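You operate a simulated robot arm through the tools that you are given. There is no shell and no other tool.

The job below is to be done with a simulated robot arm. You get a single attempt, and the scene is never put back.

Task
Raise the heads, shut the plain valve and the gate, turn the fizz off and vent it to zero.

It is judged by the outcome, as a careful person would: the job done as asked, and still so three seconds after it is handed in. It fails if anything else is knocked over, pushed out of place, dropped, spilled or broken.

Robot
A 7-joint arm with a three-finger gripper, fixed in place. Base frame: the origin is at the foot of the arm, x ahead of it, y to its left, z up. Readings come in m, rad, newtons and seconds.
Its first joint turns from -2.897 to 2.897 rad. Payload 2.69 kg.
The tool frame sits at the grasp point between the pads (the TCP): z along the fingers, y along the line on which they close. The tips reach 0.03 m beyond it. Largest opening 0.128 m; the body of the gripper starts 0.117 m behind the TCP.
Orientation is that of the tool frame in the base frame, as [roll, pitch, yaw] about the fixed x, y, z axes, in that order (R = Rz(yaw) Ry(pitch) Rx(roll)). With the fingers straight down and closing along the base's y, the tool's x points along the base's -x, its y along +y and its z along -z.

Tools
- The arm moves only by the tool jog_arm. Its argument "plan" is a list of rows, each a list of 7 numbers: the turn, a rotation vector about the tool's x, y, z in units of 180 degrees (1.0 is 180 degrees), then the shift along the tool's x, y, z in units of 300 mm (1.0 is 300 mm), then the finger opening in m, from 0 to 0.128. In form: [[ax, ay, az, x, y, z, grip], ...]. A call has 1 to 20 rows; each row is the pose to reach, as a shift and turn from the pose commanded when the call began, along the tool's axes at that moment. A call with a number of a shift or a turn outside -1 to 1 is refused whole. Rows are played at 5 a second. More than 0.05 m and 0.15 rad between two rows, or a gripper value outside its range, and nothing of the call is played. A pose out of reach is approached as far as the arm can. The call stops where the force on the tool passes 40 N (or 10 N more than at its start, if that is more) or the arm is blocked; 0.2 s more then pass. The fingers move at their own pace and stop on an object; they squeeze with about 38 N. The grip force told is the motor's: it shows also when the fingers shut on nothing. Time passes only in rows, and 0.2 s behind the last, so rows that repeat a pose let the fingers close. It gives the time, the measured TCP pose, the force on the tool (base axes), the opening and the grip force at its end, in the units of the frame above (readings bear some noise), with the torque about the TCP (base axes, N m) and any sound that the robot's microphone picked up, and new pictures: "pictures" is both (left out), scene, wrist or none.
- Cameras (640 x 400 px; columns grow to the right, rows downward): "scene" is fixed at [0.0528, -0.6516, 1.2215]; the picture's right is [0.63, -0.78, 0.00], its down [-0.05, -0.04, -1.00] and it looks along [0.77, 0.63, -0.06] (base axes); focal length 214 px, centre (320, 200). "wrist" rides on the gripper at [0.058, 0.054, -0.131] in the tool frame; the picture's right is [-0.68, 0.74, 0.00], its down [-0.62, -0.57, -0.55] and it looks along [-0.40, -0.37, 0.84] (tool axes); focal length 234 px, centre (320, 200). There is no depth. A picture from a camera that has moved, and an enlarged one, comes with that camera's place and axes in the base frame and with its lens.
- move_column(by): slides the trunk up (or, below 0, down) by that many m; the arm rides with it, the base frame stays. It gives what a move gives, with no picture.
- zoom(camera, box): a new picture of the part [left, top, right, bottom] of that camera's present view, enlarged. It takes no simulated time.
- hand_in(): hands the job in; it is judged then, once.

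Nothing tells you positions but the pictures and the camera data. Unless the task says otherwise, let go and move clear before handing in.

The tools are called after "Call:" as a command line: name --pt "numbers of a row" for each row, then --argument value for the rest, lists and objects as JSON in quotes. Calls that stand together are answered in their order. jog_arm: Moves the arm, as the interface text tells. Its arguments: {"type":"object","properties":{"plan":{"type":"array"},"pictures":{"type":"string","enum":["both","scene","wrist","none"]}},"required":["plan"]} The other tools are called the same way: move_column (by) slides the trunk up or down; zoom (camera, box) takes an enlarged picture of a part of a camera's view; hand_in () hands the job in.

At the start:

```text
t: 0.0
eef_pos: [0.5471, -0.1564, 1.4953]
tcp_rot: [-3.141, 0.0, 3.139]
wrist_force: [0.8, 0.3, 0.1]
wrist_torque: [-0.02, -0.04, -0.01]
gripper_width: 0.1281
grip_force: 0.0
trunk travel left (down, up): [-0.275, 0.075]
```

scene: 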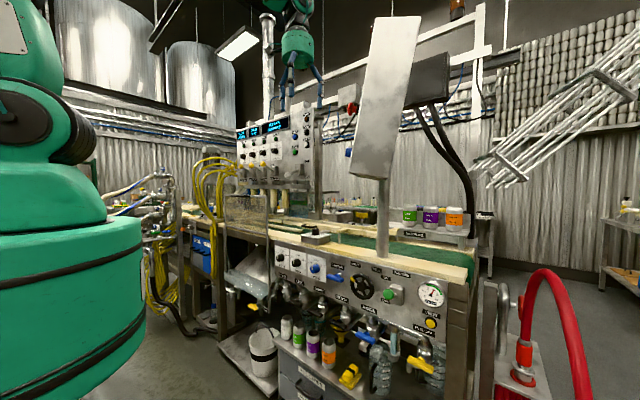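
wrist: 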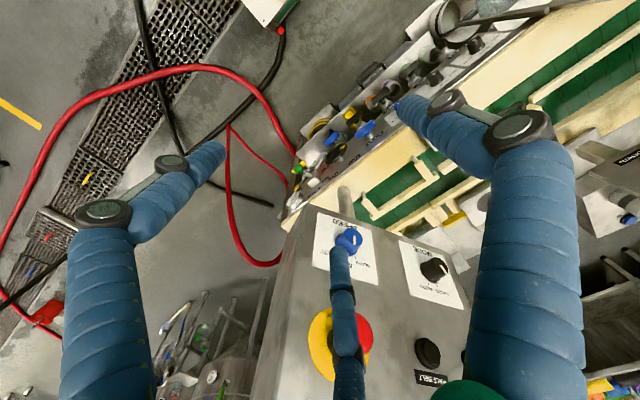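

I see a filling line with a panel of knobs, valves and a gauge in the scene view, and a control panel below the gripper in the wrist view. I will zoom in on the parts to read the labels before moving.

Call:
zoom --camera "scene" --box '[260, 220, 480, 357]'

Call:
zoom --camera "scene" --box '[220, 80, 340, 200]'

Call:
zoom --camera "wrist" --box '[280, 0, 640, 225]'

Call:
zoom --camera "wrist" --box '[260, 200, 500, 400]'

```text
2.91 times, centred on (370, 288) of scene
camera zoom: at [0.0528, -0.6516, 1.2215], right [0.63, -0.78, 0.0], down [-0.05, -0.04, -1.0], along [0.77, 0.63, -0.06], focal length 624 px, centre (174, -58)
```

zoom: 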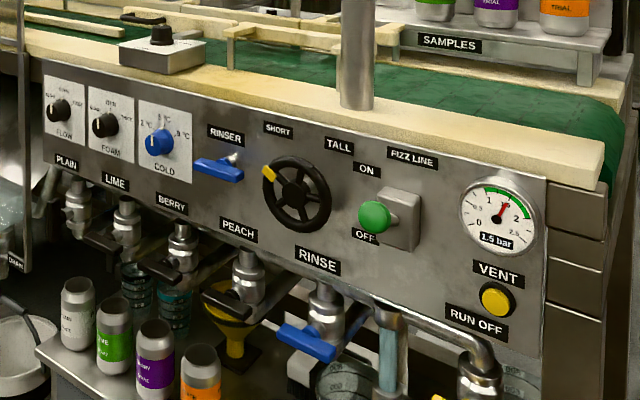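

```text
3.33 times, centred on (280, 140) of scene
camera zoom: at [0.0528, -0.6516, 1.2215], right [0.63, -0.78, 0.0], down [-0.05, -0.04, -1.0], along [0.77, 0.63, -0.06], focal length 715 px, centre (453, 400)
```

zoom: 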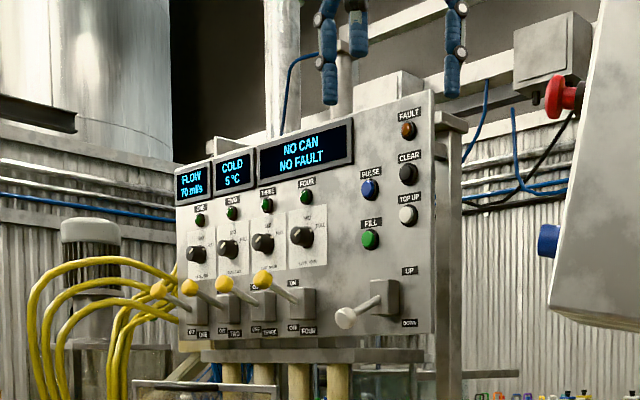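

```text
1.78 times, centred on (460, 112) of wrist
camera zoom: at [0.4883, -0.1023, 1.6253], right [0.68, 0.74, 0.0], down [0.61, -0.57, 0.55], along [0.4, -0.37, -0.84], focal length 416 px, centre (71, 356)
```

zoom: 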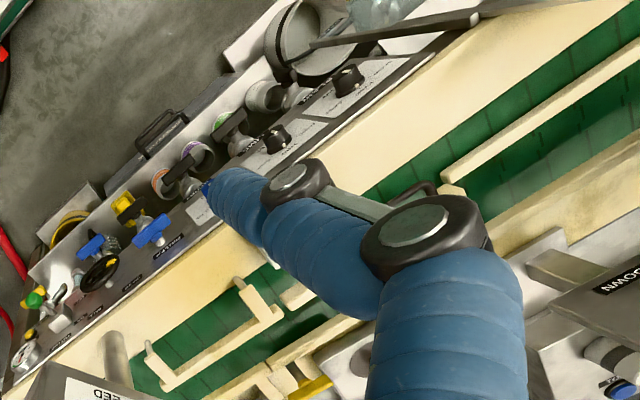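

```text
2.00 times, centred on (380, 300) of wrist
camera zoom: at [0.4883, -0.1023, 1.6253], right [0.68, 0.74, 0.0], down [0.61, -0.57, 0.55], along [0.4, -0.37, -0.84], focal length 468 px, centre (200, 0)
```

zoom: 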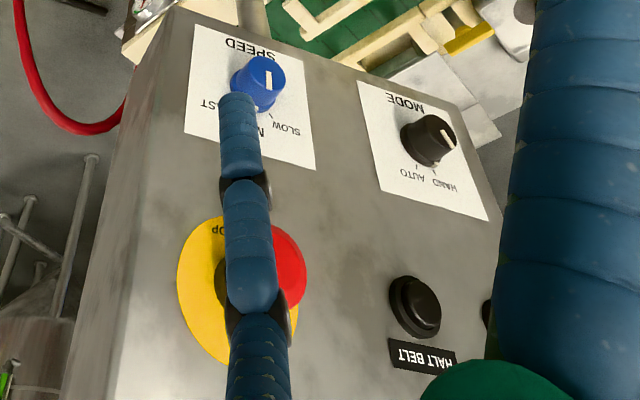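

The front panel shows PLAIN/LIME/BERRY/PEACH/RINSE valves, a FIZZ LINE toggle, a gauge and a VENT button, and the upper panel has an UP/DOWN lever. I still need to find the gate, so I will look closer.

Call:
zoom --camera "scene" --box '[240, 240, 320, 310]'

Call:
zoom --camera "scene" --box '[280, 160, 400, 260]'

Call:
zoom --camera "scene" --box '[190, 170, 310, 250]'

Call:
zoom --camera "scene" --box '[330, 290, 490, 400]'

Call:
zoom --camera "scene" --box '[400, 200, 500, 270]'

Call:
zoom --camera "scene" --box '[90, 160, 250, 340]'

Call:
zoom --camera "wrist" --box '[520, 130, 640, 270]'

Call:
zoom --camera "wrist" --box '[280, 60, 440, 200]'

```text
5.71 times, centred on (280, 275) of scene
camera zoom: at [0.0528, -0.6516, 1.2215], right [0.63, -0.78, 0.0], down [-0.05, -0.04, -1.0], along [0.77, 0.63, -0.06], focal length 1226 px, centre (549, -229)
```

zoom: 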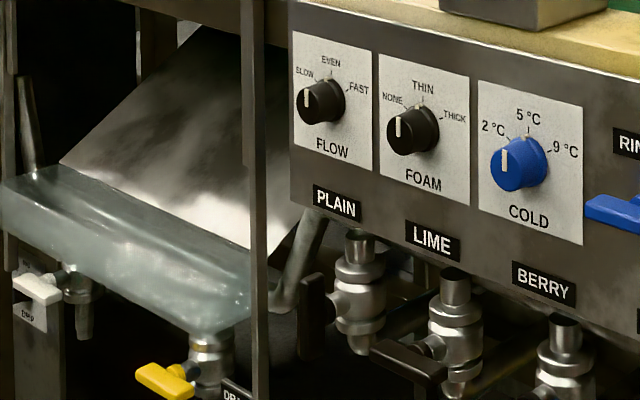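

```text
4.00 times, centred on (340, 210) of scene
camera zoom: at [0.0528, -0.6516, 1.2215], right [0.63, -0.78, 0.0], down [-0.05, -0.04, -1.0], along [0.77, 0.63, -0.06], focal length 858 px, centre (240, 160)
```

zoom: 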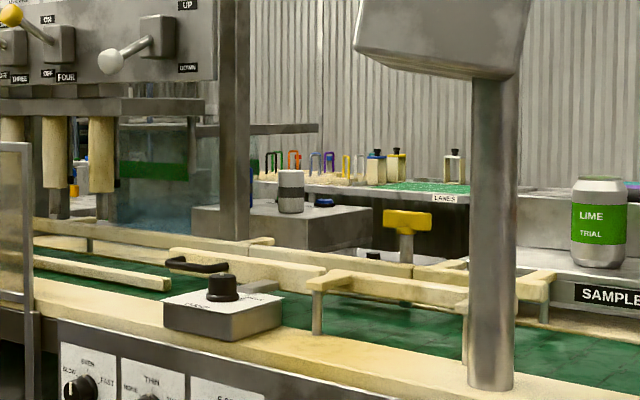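

```text
5.00 times, centred on (250, 210) of scene
camera zoom: at [0.0528, -0.6516, 1.2215], right [0.63, -0.78, 0.0], down [-0.05, -0.04, -1.0], along [0.77, 0.63, -0.06], focal length 1072 px, centre (670, 150)
```

zoom: 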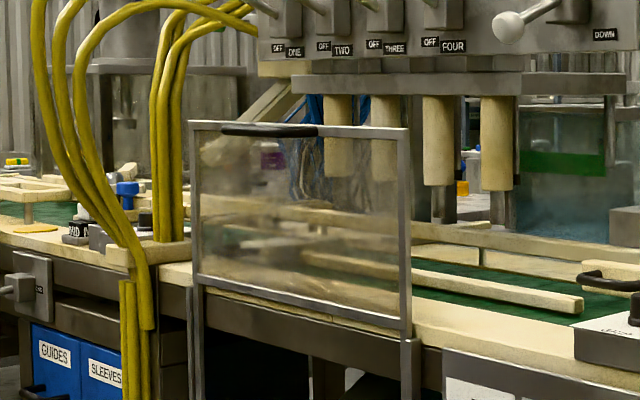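

```text
3.64 times, centred on (410, 345) of scene
camera zoom: at [0.0528, -0.6516, 1.2215], right [0.63, -0.78, 0.0], down [-0.05, -0.04, -1.0], along [0.77, 0.63, -0.06], focal length 780 px, centre (-7, -327)
```

zoom: 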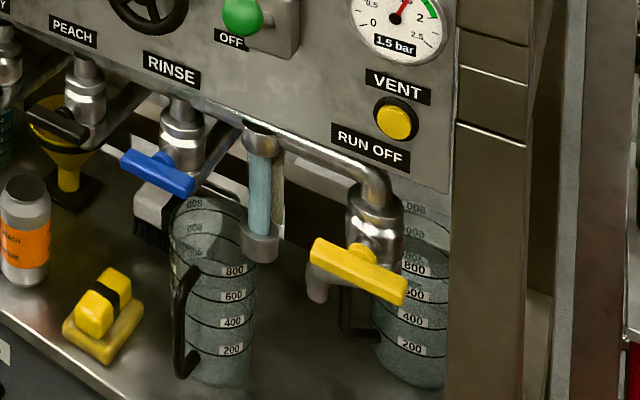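

```text
5.71 times, centred on (450, 235) of scene
camera zoom: at [0.0528, -0.6516, 1.2215], right [0.63, -0.78, 0.0], down [-0.05, -0.04, -1.0], along [0.77, 0.63, -0.06], focal length 1226 px, centre (-423, 0)
```

zoom: 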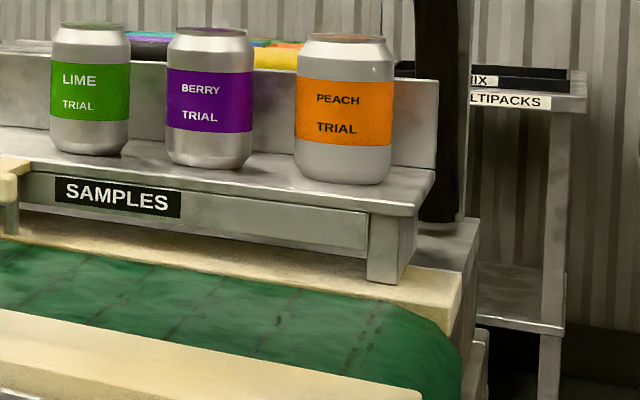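

```text
2.22 times, centred on (170, 250) of scene
camera zoom: at [0.0528, -0.6516, 1.2215], right [0.63, -0.78, 0.0], down [-0.05, -0.04, -1.0], along [0.77, 0.63, -0.06], focal length 477 px, centre (653, 89)
```

zoom: 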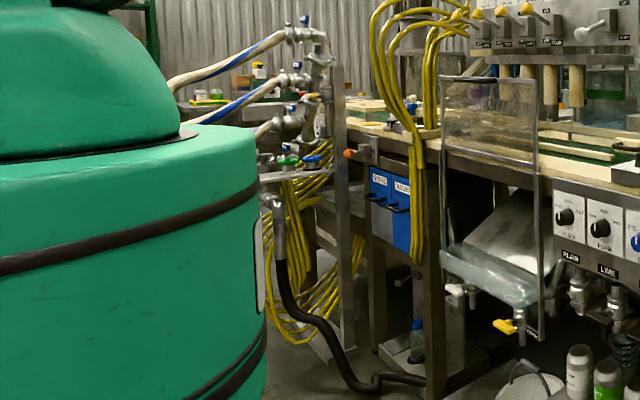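

```text
2.86 times, centred on (580, 200) of wrist
camera zoom: at [0.4883, -0.1023, 1.6253], right [0.68, 0.74, 0.0], down [0.61, -0.57, 0.55], along [0.4, -0.37, -0.84], focal length 669 px, centre (-423, 200)
```

zoom: 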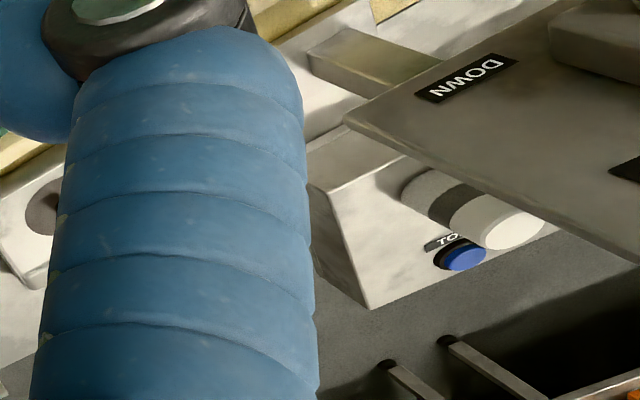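

```text
2.86 times, centred on (360, 130) of wrist
camera zoom: at [0.4883, -0.1023, 1.6253], right [0.68, 0.74, 0.0], down [0.61, -0.57, 0.55], along [0.4, -0.37, -0.84], focal length 669 px, centre (206, 400)
```

zoom: 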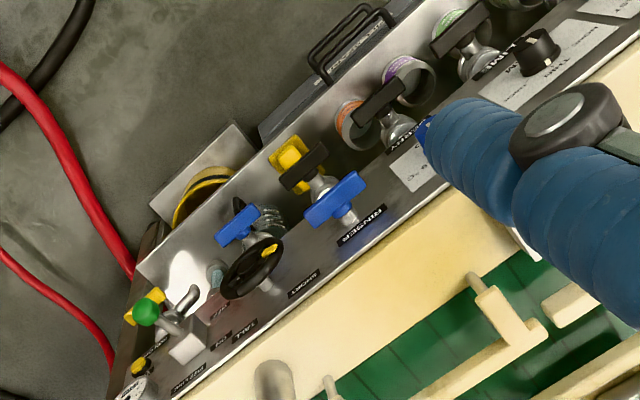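

I will zoom tightly on the small box with the black knob, the clear screen and the yellow T-handle, since one of these is likely the gate.

Call:
zoom --camera "scene" --box '[312, 218, 356, 248]'

Call:
zoom --camera "scene" --box '[370, 200, 410, 240]'

Call:
zoom --camera "scene" --box '[180, 215, 240, 260]'

Call:
zoom --camera "scene" --box '[280, 125, 330, 160]'

Call:
zoom --camera "scene" --box '[236, 100, 296, 150]'

Call:
zoom --camera "scene" --box '[400, 260, 460, 300]'

Call:
zoom --camera "scene" --box '[340, 255, 410, 305]'

Call:
zoom --camera "scene" --box '[470, 270, 560, 400]'

```text
13.33 times, centred on (334, 233) of scene
camera zoom: at [0.0528, -0.6516, 1.2215], right [0.63, -0.78, 0.0], down [-0.05, -0.04, -1.0], along [0.77, 0.63, -0.06], focal length 2860 px, centre (133, -240)
```

zoom: 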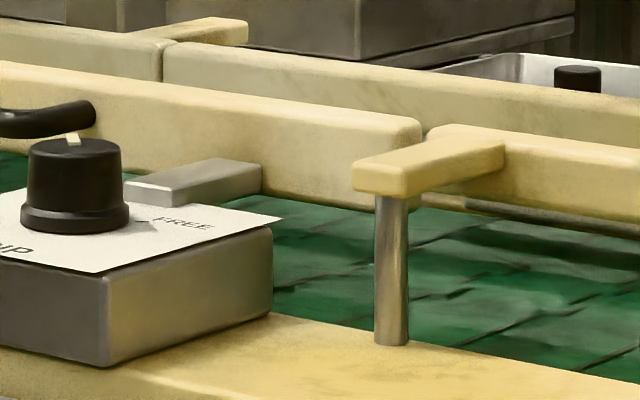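

```text
10.00 times, centred on (390, 220) of scene
camera zoom: at [0.0528, -0.6516, 1.2215], right [0.63, -0.78, 0.0], down [-0.05, -0.04, -1.0], along [0.77, 0.63, -0.06], focal length 2145 px, centre (-380, 0)
```

zoom: 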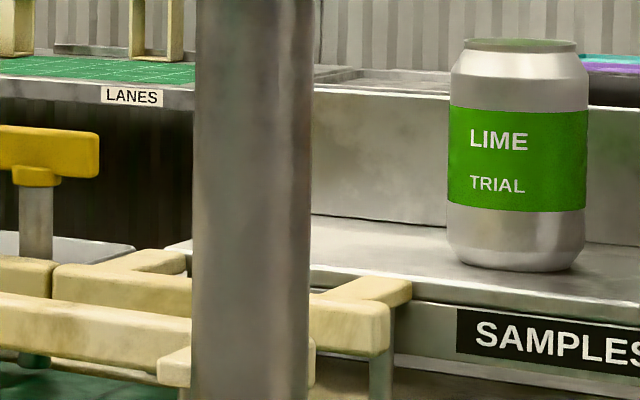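

```text
8.89 times, centred on (210, 238) of scene
camera zoom: at [0.0528, -0.6516, 1.2215], right [0.63, -0.78, 0.0], down [-0.05, -0.04, -1.0], along [0.77, 0.63, -0.06], focal length 1906 px, centre (1298, -133)
```

zoom: 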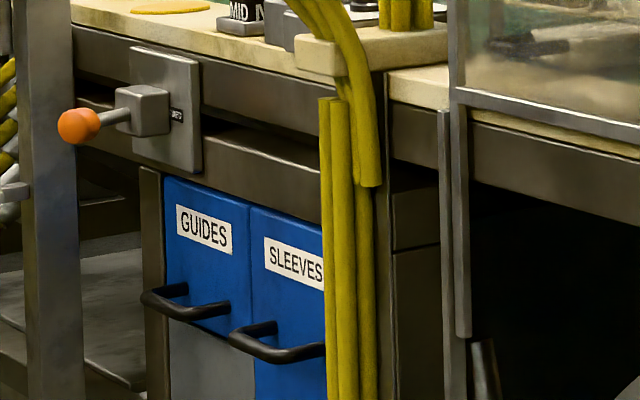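

```text
11.43 times, centred on (305, 142) of scene
camera zoom: at [0.0528, -0.6516, 1.2215], right [0.63, -0.78, 0.0], down [-0.05, -0.04, -1.0], along [0.77, 0.63, -0.06], focal length 2451 px, centre (491, 857)
```

zoom: 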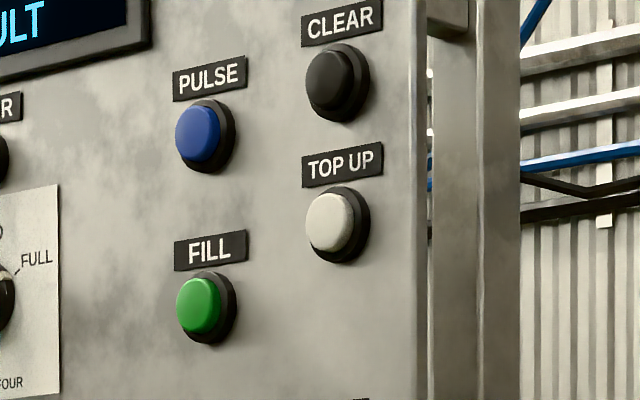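

```text
8.00 times, centred on (266, 125) of scene
camera zoom: at [0.0528, -0.6516, 1.2215], right [0.63, -0.78, 0.0], down [-0.05, -0.04, -1.0], along [0.77, 0.63, -0.06], focal length 1716 px, centre (752, 800)
```

zoom: 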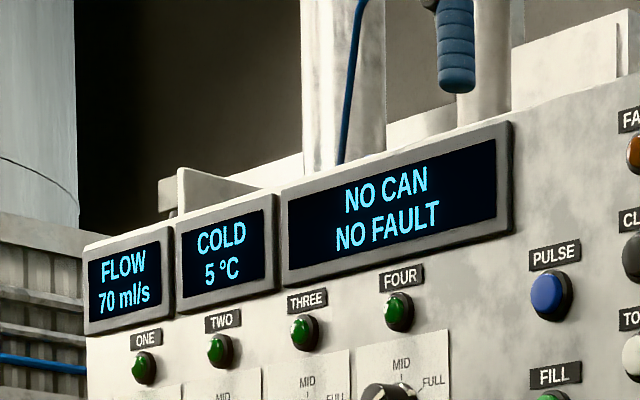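

```text
10.00 times, centred on (430, 280) of scene
camera zoom: at [0.0528, -0.6516, 1.2215], right [0.63, -0.78, 0.0], down [-0.05, -0.04, -1.0], along [0.77, 0.63, -0.06], focal length 2145 px, centre (-780, -600)
```

zoom: 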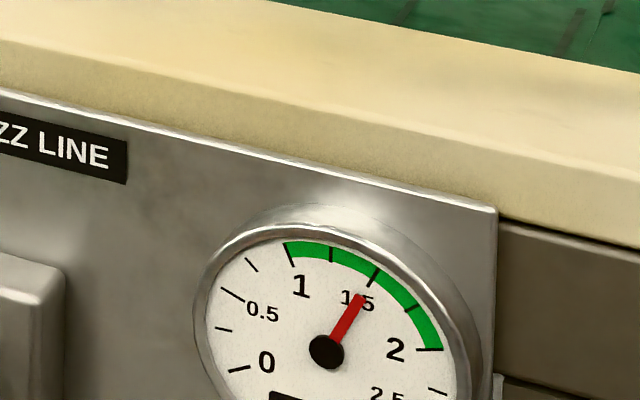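

```text
8.00 times, centred on (375, 280) of scene
camera zoom: at [0.0528, -0.6516, 1.2215], right [0.63, -0.78, 0.0], down [-0.05, -0.04, -1.0], along [0.77, 0.63, -0.06], focal length 1716 px, centre (-120, -440)
```

zoom: 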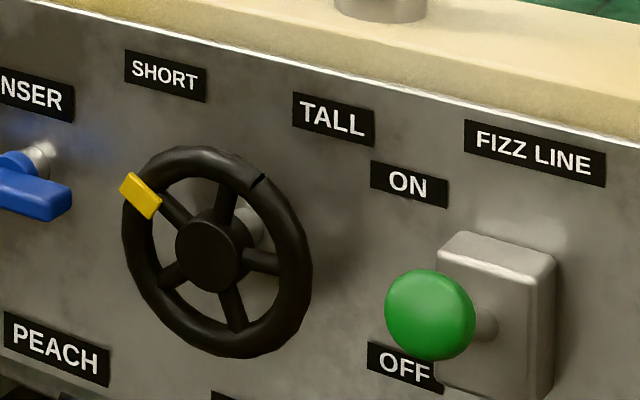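

```text
3.08 times, centred on (515, 335) of scene
camera zoom: at [0.0528, -0.6516, 1.2215], right [0.63, -0.78, 0.0], down [-0.05, -0.04, -1.0], along [0.77, 0.63, -0.06], focal length 660 px, centre (-280, -215)
```

zoom: 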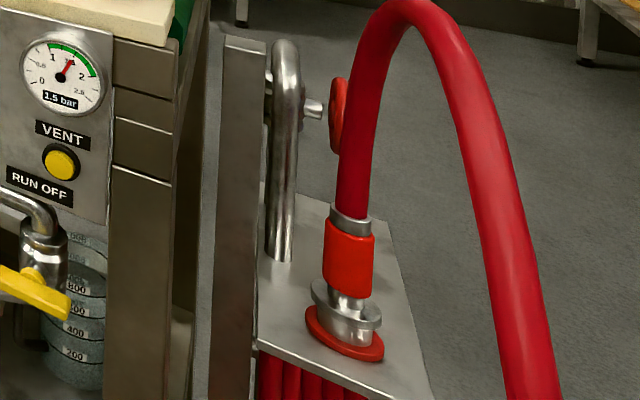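

The panel faces the arm (about x 0.73, y -0.5 to 0.1), with the green fizz lever near (0.70, -0.40, 0.87). The UP/DOWN lever is near (0.83, 0.21, 1.28), and an e-stop pedestal stands at (0.715, -0.26, 1.49), close to the gripper. I will look at the gripper itself and a few unread labels.

Call:
zoom --camera "scene" --box '[255, 0, 345, 110]'

Call:
zoom --camera "scene" --box '[184, 218, 214, 240]'

Call:
zoom --camera "scene" --box '[300, 205, 345, 245]'

Call:
zoom --camera "scene" --box '[268, 265, 308, 295]'

Call:
zoom --camera "scene" --box '[235, 290, 275, 325]'

Call:
zoom --camera "scene" --box '[275, 150, 315, 185]'

```text
3.64 times, centred on (300, 55) of scene
camera zoom: at [0.0528, -0.6516, 1.2215], right [0.63, -0.78, 0.0], down [-0.05, -0.04, -1.0], along [0.77, 0.63, -0.06], focal length 780 px, centre (393, 727)
```

zoom: 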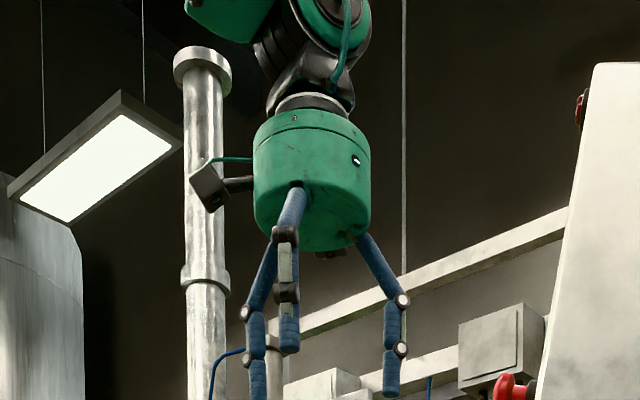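

```text
16.00 times, centred on (199, 229) of scene
camera zoom: at [0.0528, -0.6516, 1.2215], right [0.63, -0.78, 0.0], down [-0.05, -0.04, -1.0], along [0.77, 0.63, -0.06], focal length 3432 px, centre (2256, -264)
```

zoom: 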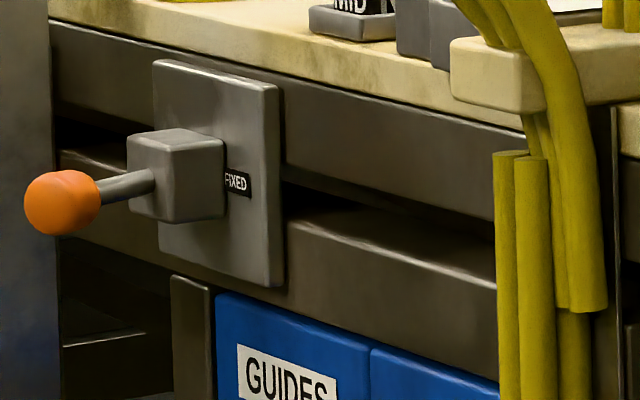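

```text
10.00 times, centred on (322, 225) of scene
camera zoom: at [0.0528, -0.6516, 1.2215], right [0.63, -0.78, 0.0], down [-0.05, -0.04, -1.0], along [0.77, 0.63, -0.06], focal length 2145 px, centre (295, -50)
```

zoom: 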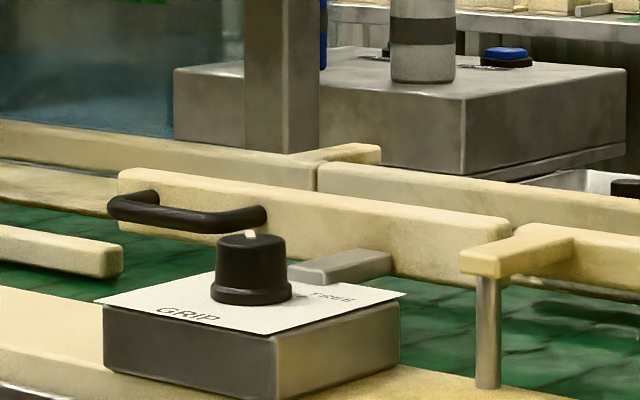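

```text
13.33 times, centred on (288, 280) of scene
camera zoom: at [0.0528, -0.6516, 1.2215], right [0.63, -0.78, 0.0], down [-0.05, -0.04, -1.0], along [0.77, 0.63, -0.06], focal length 2860 px, centre (747, -867)
```

zoom: 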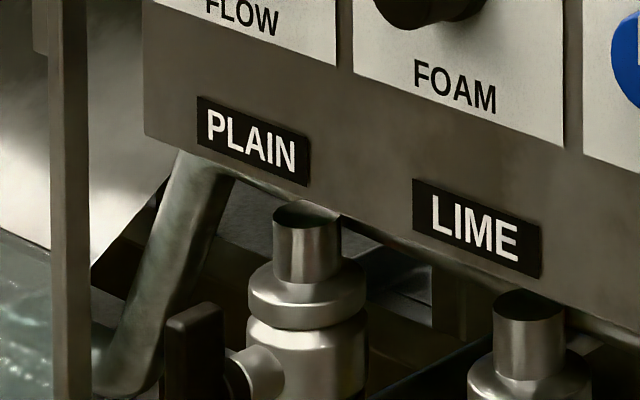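

```text
11.43 times, centred on (255, 308) of scene
camera zoom: at [0.0528, -0.6516, 1.2215], right [0.63, -0.78, 0.0], down [-0.05, -0.04, -1.0], along [0.77, 0.63, -0.06], focal length 2451 px, centre (1063, -1029)
```

zoom: 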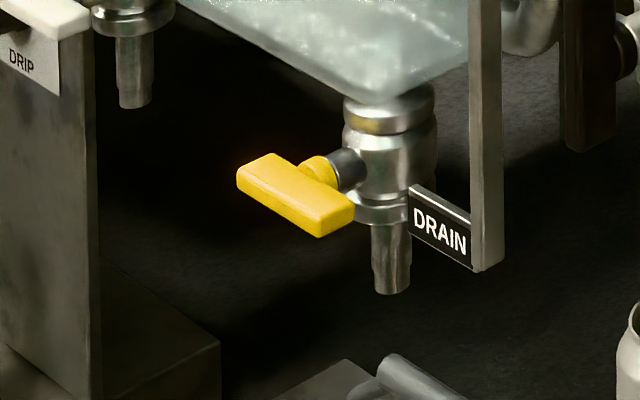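

```text
11.43 times, centred on (295, 168) of scene
camera zoom: at [0.0528, -0.6516, 1.2215], right [0.63, -0.78, 0.0], down [-0.05, -0.04, -1.0], along [0.77, 0.63, -0.06], focal length 2451 px, centre (606, 571)
```

zoom: 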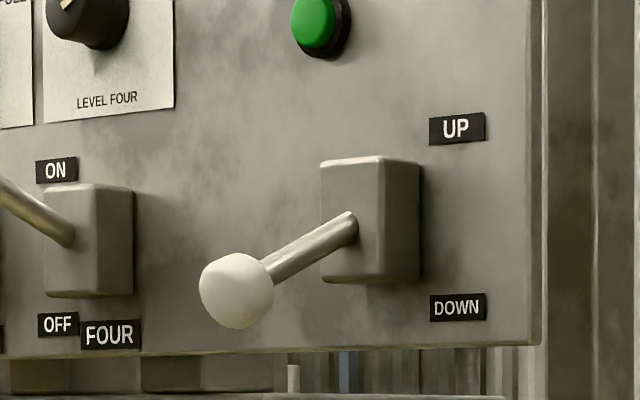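

The gripper shows three visual fingers, and the rail section with the black handle on the belt (near (0.85, -0.08, 1.0)) could be the gate. I will slide the hand along +y, well clear of the pedestal, to look down at it with the wrist camera.

Call:
jog_arm --pt "0 0 0 0 0.15 0 0.128" --pt "0 0 0 0 0.3 0 0.128" --pt "0 0 0 0 0.45 0 0.128" --pt "0 0 0 0 0.6 0 0.128" --pt "0 0 0 0 0.75 0 0.128" --pt "0 0 0 0 0.9 0 0.128" --pt "0 0 0 0 0.9 0 0.128" --pictures "both"

```text
t: 1.6
eef_pos: [0.5462, 0.1171, 1.4929]
tcp_rot: [3.142, 0.002, 3.14]
wrist_force: [0.9, 0.5, 0.7]
wrist_torque: [0.0, 0.01, 0.01]
gripper_width: 0.1276
grip_force: 0.1
trunk travel left (down, up): [-0.275, 0.075]
camera wrist: at [0.4882, 0.1707, 1.6229], right [0.68, 0.74, 0.0], down [0.61, -0.57, 0.55], along [0.4, -0.37, -0.84], focal length 234 px, centre (320, 200)
```

scene: 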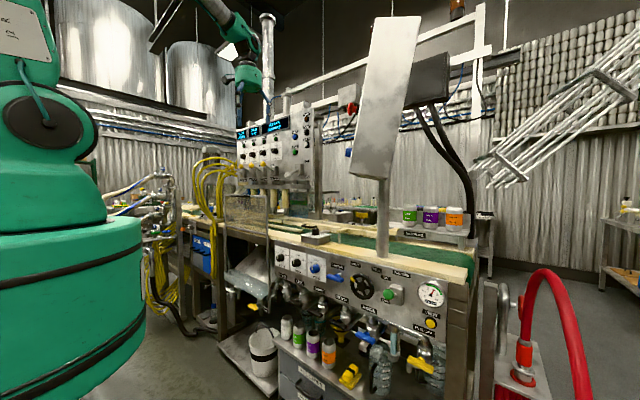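
wrist: 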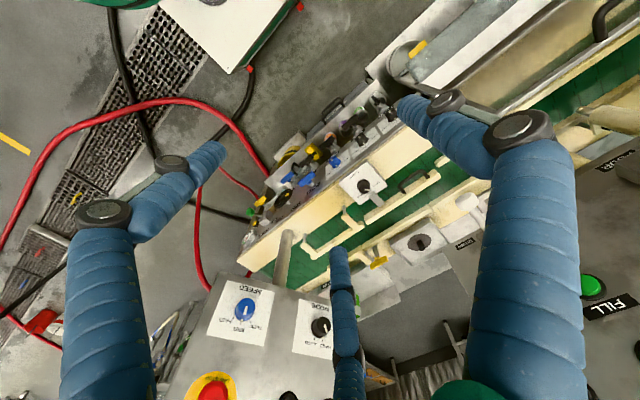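

Call:
zoom --camera "wrist" --box '[300, 150, 480, 280]'

Call:
zoom --camera "wrist" --box '[480, 0, 640, 180]'

Call:
zoom --camera "wrist" --box '[240, 90, 420, 230]'

Call:
zoom --camera "scene" --box '[270, 130, 330, 180]'

```text
3.08 times, centred on (390, 215) of wrist
camera zoom: at [0.4882, 0.1707, 1.6229], right [0.68, 0.74, 0.0], down [0.61, -0.57, 0.55], along [0.4, -0.37, -0.84], focal length 720 px, centre (105, 154)
```

zoom: 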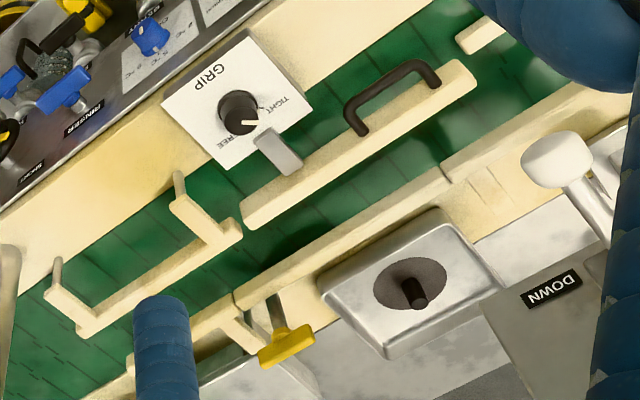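

```text
2.22 times, centred on (560, 90) of wrist
camera zoom: at [0.4882, 0.1707, 1.6229], right [0.68, 0.74, 0.0], down [0.61, -0.57, 0.55], along [0.4, -0.37, -0.84], focal length 520 px, centre (-213, 444)
```

zoom: 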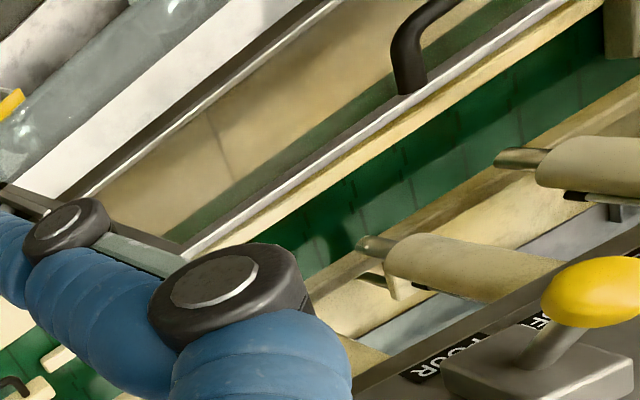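

```text
2.86 times, centred on (330, 160) of wrist
camera zoom: at [0.4882, 0.1707, 1.6229], right [0.68, 0.74, 0.0], down [0.61, -0.57, 0.55], along [0.4, -0.37, -0.84], focal length 669 px, centre (291, 314)
```

zoom: 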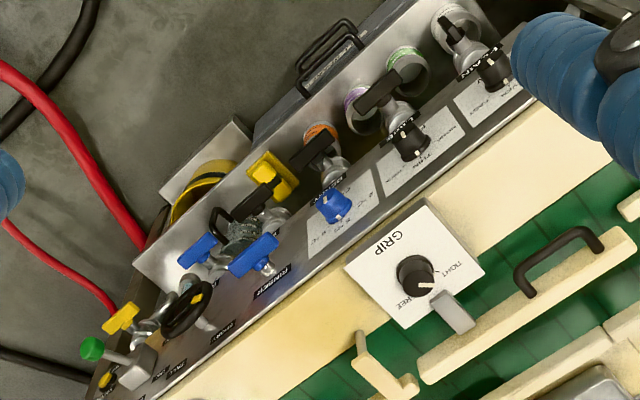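

```text
8.00 times, centred on (300, 155) of scene
camera zoom: at [0.0528, -0.6516, 1.2215], right [0.63, -0.78, 0.0], down [-0.05, -0.04, -1.0], along [0.77, 0.63, -0.06], focal length 1716 px, centre (480, 560)
```

zoom: 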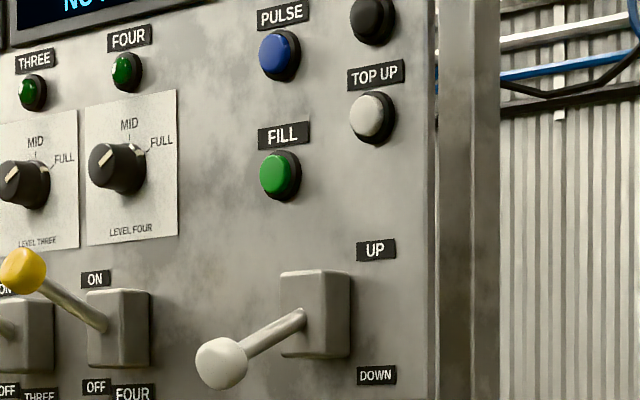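

This gives a good view of the GRIP knob, the handled rail and the belt. The clear screen's black handle is near (0.80, 0.53, 1.15), and the PLAIN handle is near (0.76, 0.21, 0.66). I will spin the hand about its own axis so the wrist camera looks toward +y and shows the screen and left side.

Call:
jog_arm --pt "0 0 -0.045 0 0 0 0.128" --pt "0 0 -0.09 0.03 0 0 0.128" --pt "0 0 -0.135 0.07 0 0 0.128" --pt "0 0 -0.18 0.1 0 0 0.128" --pt "0 0 -0.225 0.13 0 0 0.128" --pt "0 0 -0.27 0.17 0 0 0.128" --pt "0 0 -0.315 0.2 0 0 0.128" --pt "0 0 -0.36 0.23 0 0 0.128" --pt "0 0 -0.405 0.27 0 0 0.128" --pt "0 0 -0.45 0.3 0 0 0.128" --pt "0 0 -0.5 0.33 0 0 0.128" --pt "0 0 -0.5 0.33 0 0 0.128" --pictures "both"

```text
refused: row 11 steps farther than a row can; nothing moved
```

The last step was slightly too large, so I will use smaller turns per row.

Call:
jog_arm --pt "0 0 -0.045 0 0 0 0.128" --pt "0 0 -0.09 0.03 0 0 0.128" --pt "0 0 -0.135 0.07 0 0 0.128" --pt "0 0 -0.18 0.1 0 0 0.128" --pt "0 0 -0.225 0.13 0 0 0.128" --pt "0 0 -0.27 0.17 0 0 0.128" --pt "0 0 -0.315 0.2 0 0 0.128" --pt "0 0 -0.36 0.23 0 0 0.128" --pt "0 0 -0.405 0.27 0 0 0.128" --pt "0 0 -0.45 0.3 0 0 0.128" --pt "0 0 -0.49 0.33 0 0 0.128" --pt "0 0 -0.5 0.33 0 0 0.128" --pt "0 0 -0.5 0.33 0 0 0.128" --pictures "both"

```text
t: 4.4
eef_pos: [0.4483, 0.1148, 1.4951]
tcp_rot: [-3.142, 0.0, -1.57]
wrist_force: [0.7, 0.1, -0.6]
wrist_torque: [0.01, 0.01, -0.04]
gripper_width: 0.1279
grip_force: 0.1
trunk travel left (down, up): [-0.275, 0.075]
camera wrist: at [0.3949, 0.0562, 1.6252], right [-0.74, 0.68, 0.0], down [0.57, 0.62, 0.55], along [0.37, 0.4, -0.84], focal length 234 px, centre (320, 200)
```

scene: 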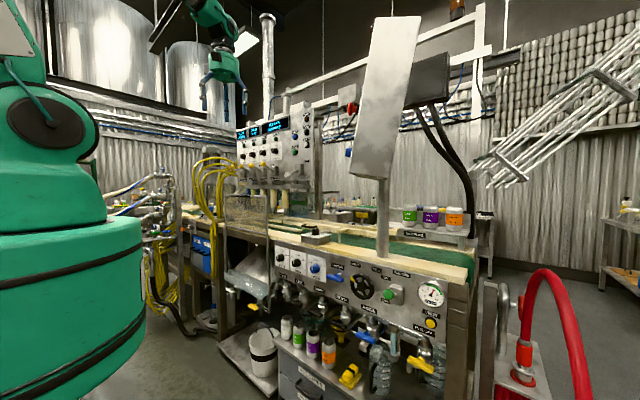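
wrist: 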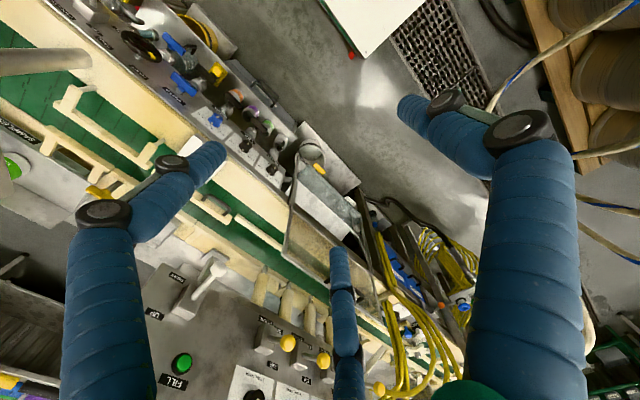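

Call:
zoom --camera "wrist" --box '[260, 120, 420, 260]'

Call:
zoom --camera "wrist" --box '[340, 180, 500, 320]'

Call:
zoom --camera "wrist" --box '[180, 180, 340, 300]'

Call:
zoom --camera "wrist" --box '[40, 0, 320, 180]'

```text
2.86 times, centred on (340, 190) of wrist
camera zoom: at [0.3949, 0.0562, 1.6252], right [-0.74, 0.68, 0.0], down [0.57, 0.62, 0.55], along [0.37, 0.4, -0.84], focal length 669 px, centre (263, 229)
```

zoom: 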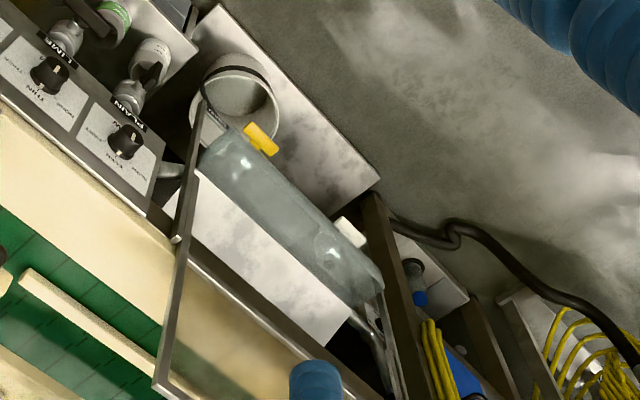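

```text
2.86 times, centred on (420, 250) of wrist
camera zoom: at [0.3949, 0.0562, 1.6252], right [-0.74, 0.68, 0.0], down [0.57, 0.62, 0.55], along [0.37, 0.4, -0.84], focal length 669 px, centre (34, 57)
```

zoom: 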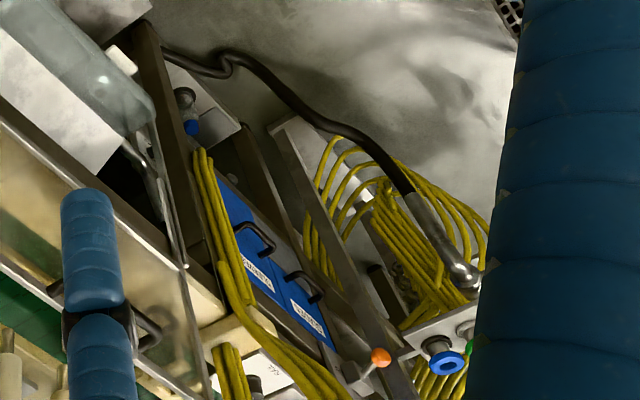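

```text
3.33 times, centred on (260, 240) of wrist
camera zoom: at [0.3949, 0.0562, 1.6252], right [-0.74, 0.68, 0.0], down [0.57, 0.62, 0.55], along [0.37, 0.4, -0.84], focal length 781 px, centre (520, 67)
```

zoom: 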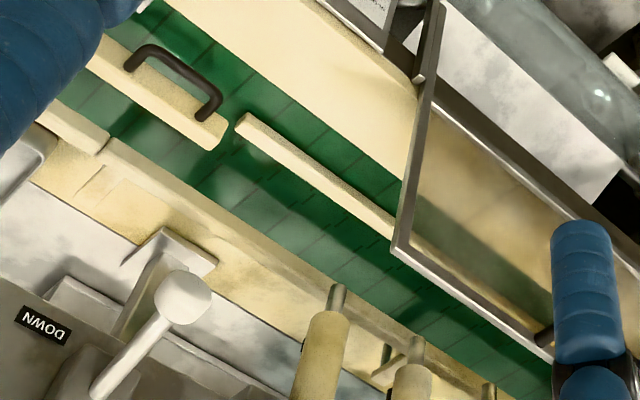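

```text
2.22 times, centred on (180, 90) of wrist
camera zoom: at [0.3949, 0.0562, 1.6252], right [-0.74, 0.68, 0.0], down [0.57, 0.62, 0.55], along [0.37, 0.4, -0.84], focal length 520 px, centre (631, 444)
```

zoom: 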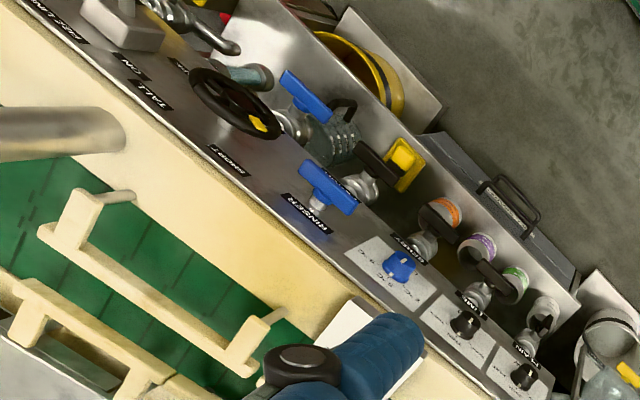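

The clear screen spans about y 0.34 to 0.8 at x 0.79, from z 0.95 up to 1.18, on long vertical posts. I will zoom in on it, its posts and the surroundings to tell what the gate is.

Call:
zoom --camera "scene" --box '[218, 188, 278, 242]'

Call:
zoom --camera "scene" --box '[218, 235, 278, 289]'

Call:
zoom --camera "scene" --box '[345, 195, 385, 235]'

Call:
zoom --camera "scene" --box '[140, 170, 200, 230]'

Call:
zoom --camera "scene" --box '[480, 270, 540, 320]'

Call:
zoom --camera "wrist" --box '[360, 250, 460, 360]'

```text
7.41 times, centred on (248, 215) of scene
camera zoom: at [0.0528, -0.6516, 1.2215], right [0.63, -0.78, 0.0], down [-0.05, -0.04, -1.0], along [0.77, 0.63, -0.06], focal length 1589 px, centre (853, 89)
```

zoom: 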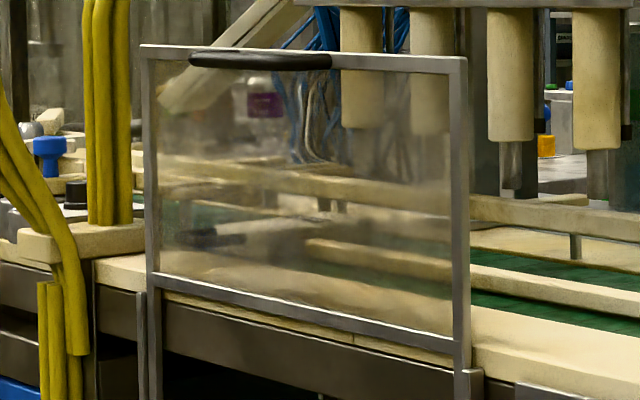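

```text
7.41 times, centred on (248, 262) of scene
camera zoom: at [0.0528, -0.6516, 1.2215], right [0.63, -0.78, 0.0], down [-0.05, -0.04, -1.0], along [0.77, 0.63, -0.06], focal length 1589 px, centre (853, -259)
```

zoom: 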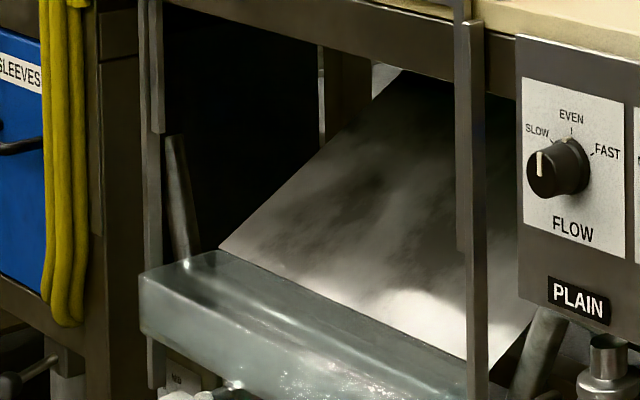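

```text
10.00 times, centred on (365, 215) of scene
camera zoom: at [0.0528, -0.6516, 1.2215], right [0.63, -0.78, 0.0], down [-0.05, -0.04, -1.0], along [0.77, 0.63, -0.06], focal length 2145 px, centre (-130, 50)
```

zoom: 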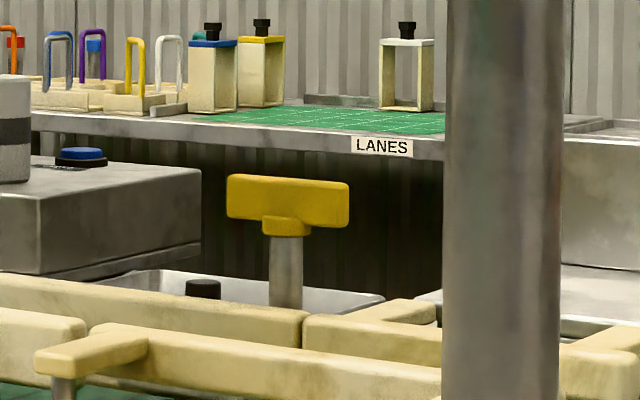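

```text
6.67 times, centred on (170, 200) of scene
camera zoom: at [0.0528, -0.6516, 1.2215], right [0.63, -0.78, 0.0], down [-0.05, -0.04, -1.0], along [0.77, 0.63, -0.06], focal length 1430 px, centre (1320, 200)
```

zoom: 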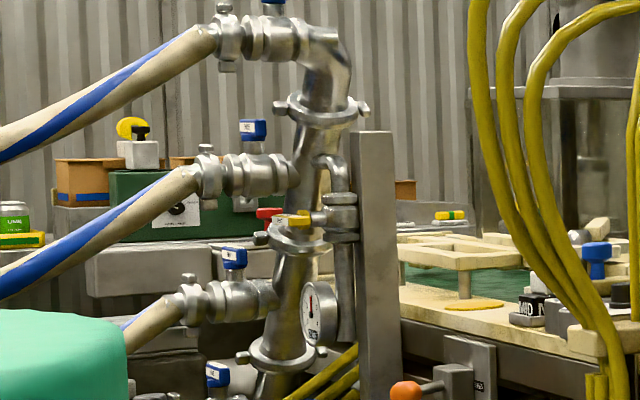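

```text
8.00 times, centred on (510, 295) of scene
camera zoom: at [0.0528, -0.6516, 1.2215], right [0.63, -0.78, 0.0], down [-0.05, -0.04, -1.0], along [0.77, 0.63, -0.06], focal length 1716 px, centre (-1200, -560)
```

zoom: 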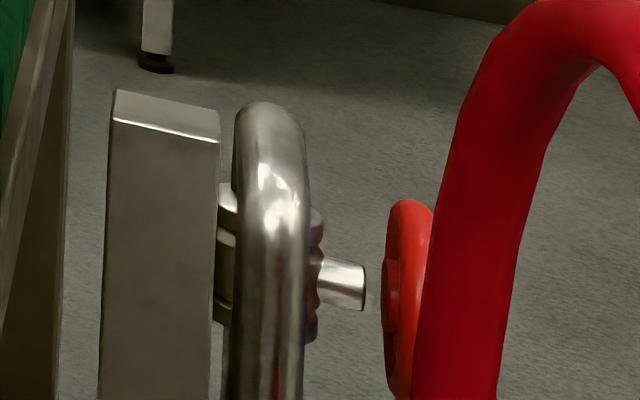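

```text
3.64 times, centred on (410, 305) of wrist
camera zoom: at [0.3949, 0.0562, 1.6252], right [-0.74, 0.68, 0.0], down [0.57, 0.62, 0.55], along [0.37, 0.4, -0.84], focal length 852 px, centre (-7, -182)
```

zoom: 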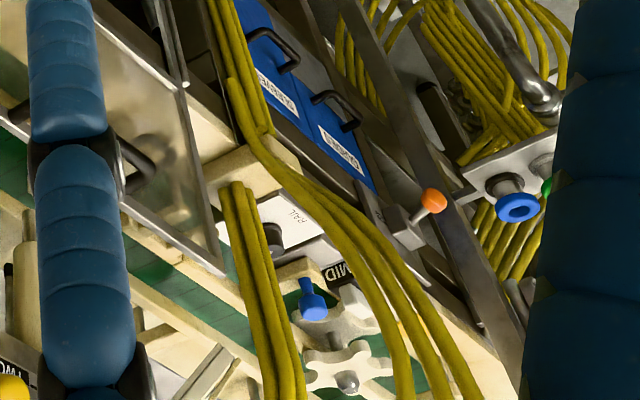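

I will zoom at high magnification on the handled rail from this wrist view, since zooms render sharply.

Call:
zoom --camera "wrist" --box '[190, 175, 260, 225]'

Call:
zoom --camera "wrist" --box '[255, 250, 335, 310]'

Call:
zoom --camera "wrist" --box '[0, 90, 110, 190]'

Call:
zoom --camera "wrist" --box '[120, 260, 240, 340]'

Call:
zoom --camera "wrist" --box '[385, 285, 425, 345]'

```text
8.00 times, centred on (225, 200) of wrist
camera zoom: at [0.3949, 0.0562, 1.6252], right [-0.74, 0.68, 0.0], down [0.57, 0.62, 0.55], along [0.37, 0.4, -0.84], focal length 1873 px, centre (1080, 200)
```

zoom: 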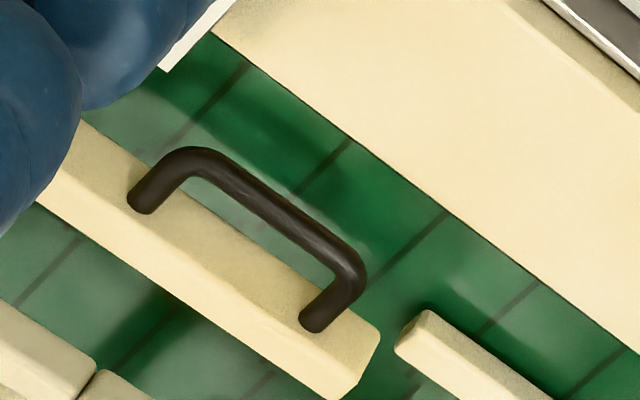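

```text
6.67 times, centred on (295, 280) of wrist
camera zoom: at [0.3949, 0.0562, 1.6252], right [-0.74, 0.68, 0.0], down [0.57, 0.62, 0.55], along [0.37, 0.4, -0.84], focal length 1561 px, centre (487, -333)
```

zoom: 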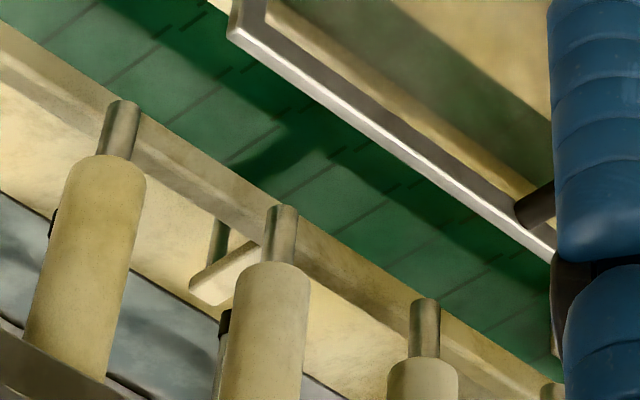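

```text
4.00 times, centred on (55, 140) of wrist
camera zoom: at [0.3949, 0.0562, 1.6252], right [-0.74, 0.68, 0.0], down [0.57, 0.62, 0.55], along [0.37, 0.4, -0.84], focal length 937 px, centre (1380, 440)
```

zoom: 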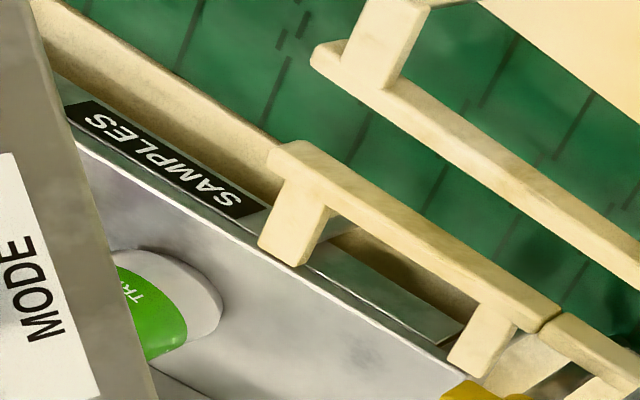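

```text
5.00 times, centred on (180, 300) of wrist
camera zoom: at [0.3949, 0.0562, 1.6252], right [-0.74, 0.68, 0.0], down [0.57, 0.62, 0.55], along [0.37, 0.4, -0.84], focal length 1171 px, centre (1020, -300)
```

zoom: 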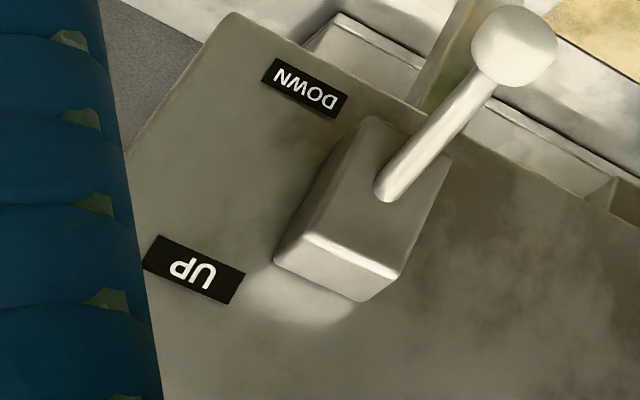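

```text
6.67 times, centred on (405, 315) of wrist
camera zoom: at [0.3949, 0.0562, 1.6252], right [-0.74, 0.68, 0.0], down [0.57, 0.62, 0.55], along [0.37, 0.4, -0.84], focal length 1561 px, centre (-247, -567)
```

zoom: 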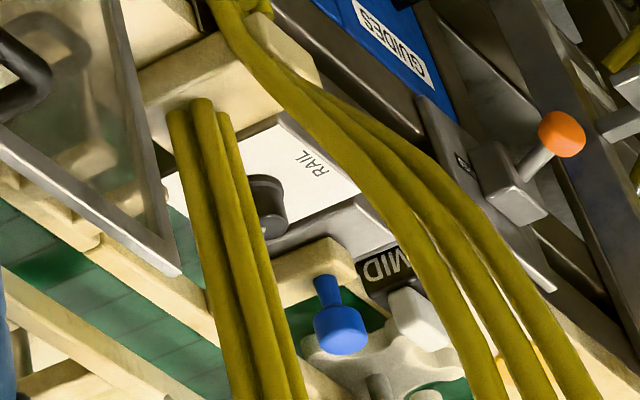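

The rail section with the handle is in line with its neighbours, so I want an upright close look at everything before choosing. I will turn the hand the remaining quarter so that the camera ends upright when the tool is later tilted forward.

Call:
jog_arm --pt "0 0 -0.045 0 0 0 0.128" --pt "0 0 -0.09 0 0 0 0.128" --pt "0 0 -0.135 0 0 0 0.128" --pt "0 0 -0.18 0 0 0 0.128" --pt "0 0 -0.225 0 0 0 0.128" --pt "0 0 -0.27 0 0 0 0.128" --pt "0 0 -0.315 0 0 0 0.128" --pt "0 0 -0.36 0 0 0 0.128" --pt "0 0 -0.405 0 0 0 0.128" --pt "0 0 -0.45 0 0 0 0.128" --pt "0 0 -0.49 0 0 0 0.128" --pt "0 0 -0.5 0 0 0 0.128" --pt "0 0 -0.5 0 0 0 0.128" --pictures "wrist"

```text
t: 7.2
eef_pos: [0.4481, 0.1149, 1.4938]
tcp_rot: [3.141, 0.001, 0.001]
wrist_force: [-0.4, -0.4, 0.2]
wrist_torque: [0.01, -0.02, -0.03]
gripper_width: 0.1279
grip_force: 0.0
trunk travel left (down, up): [-0.275, 0.075]
camera wrist: at [0.5064, 0.0604, 1.6255], right [-0.68, -0.74, 0.0], down [-0.62, 0.57, 0.55], along [-0.4, 0.37, -0.84], focal length 234 px, centre (320, 200)
```

wrist: 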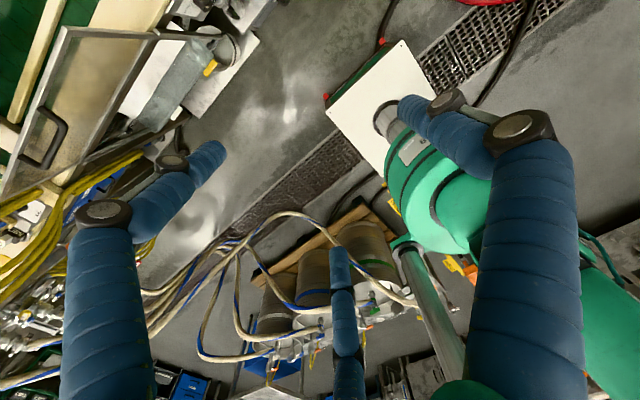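

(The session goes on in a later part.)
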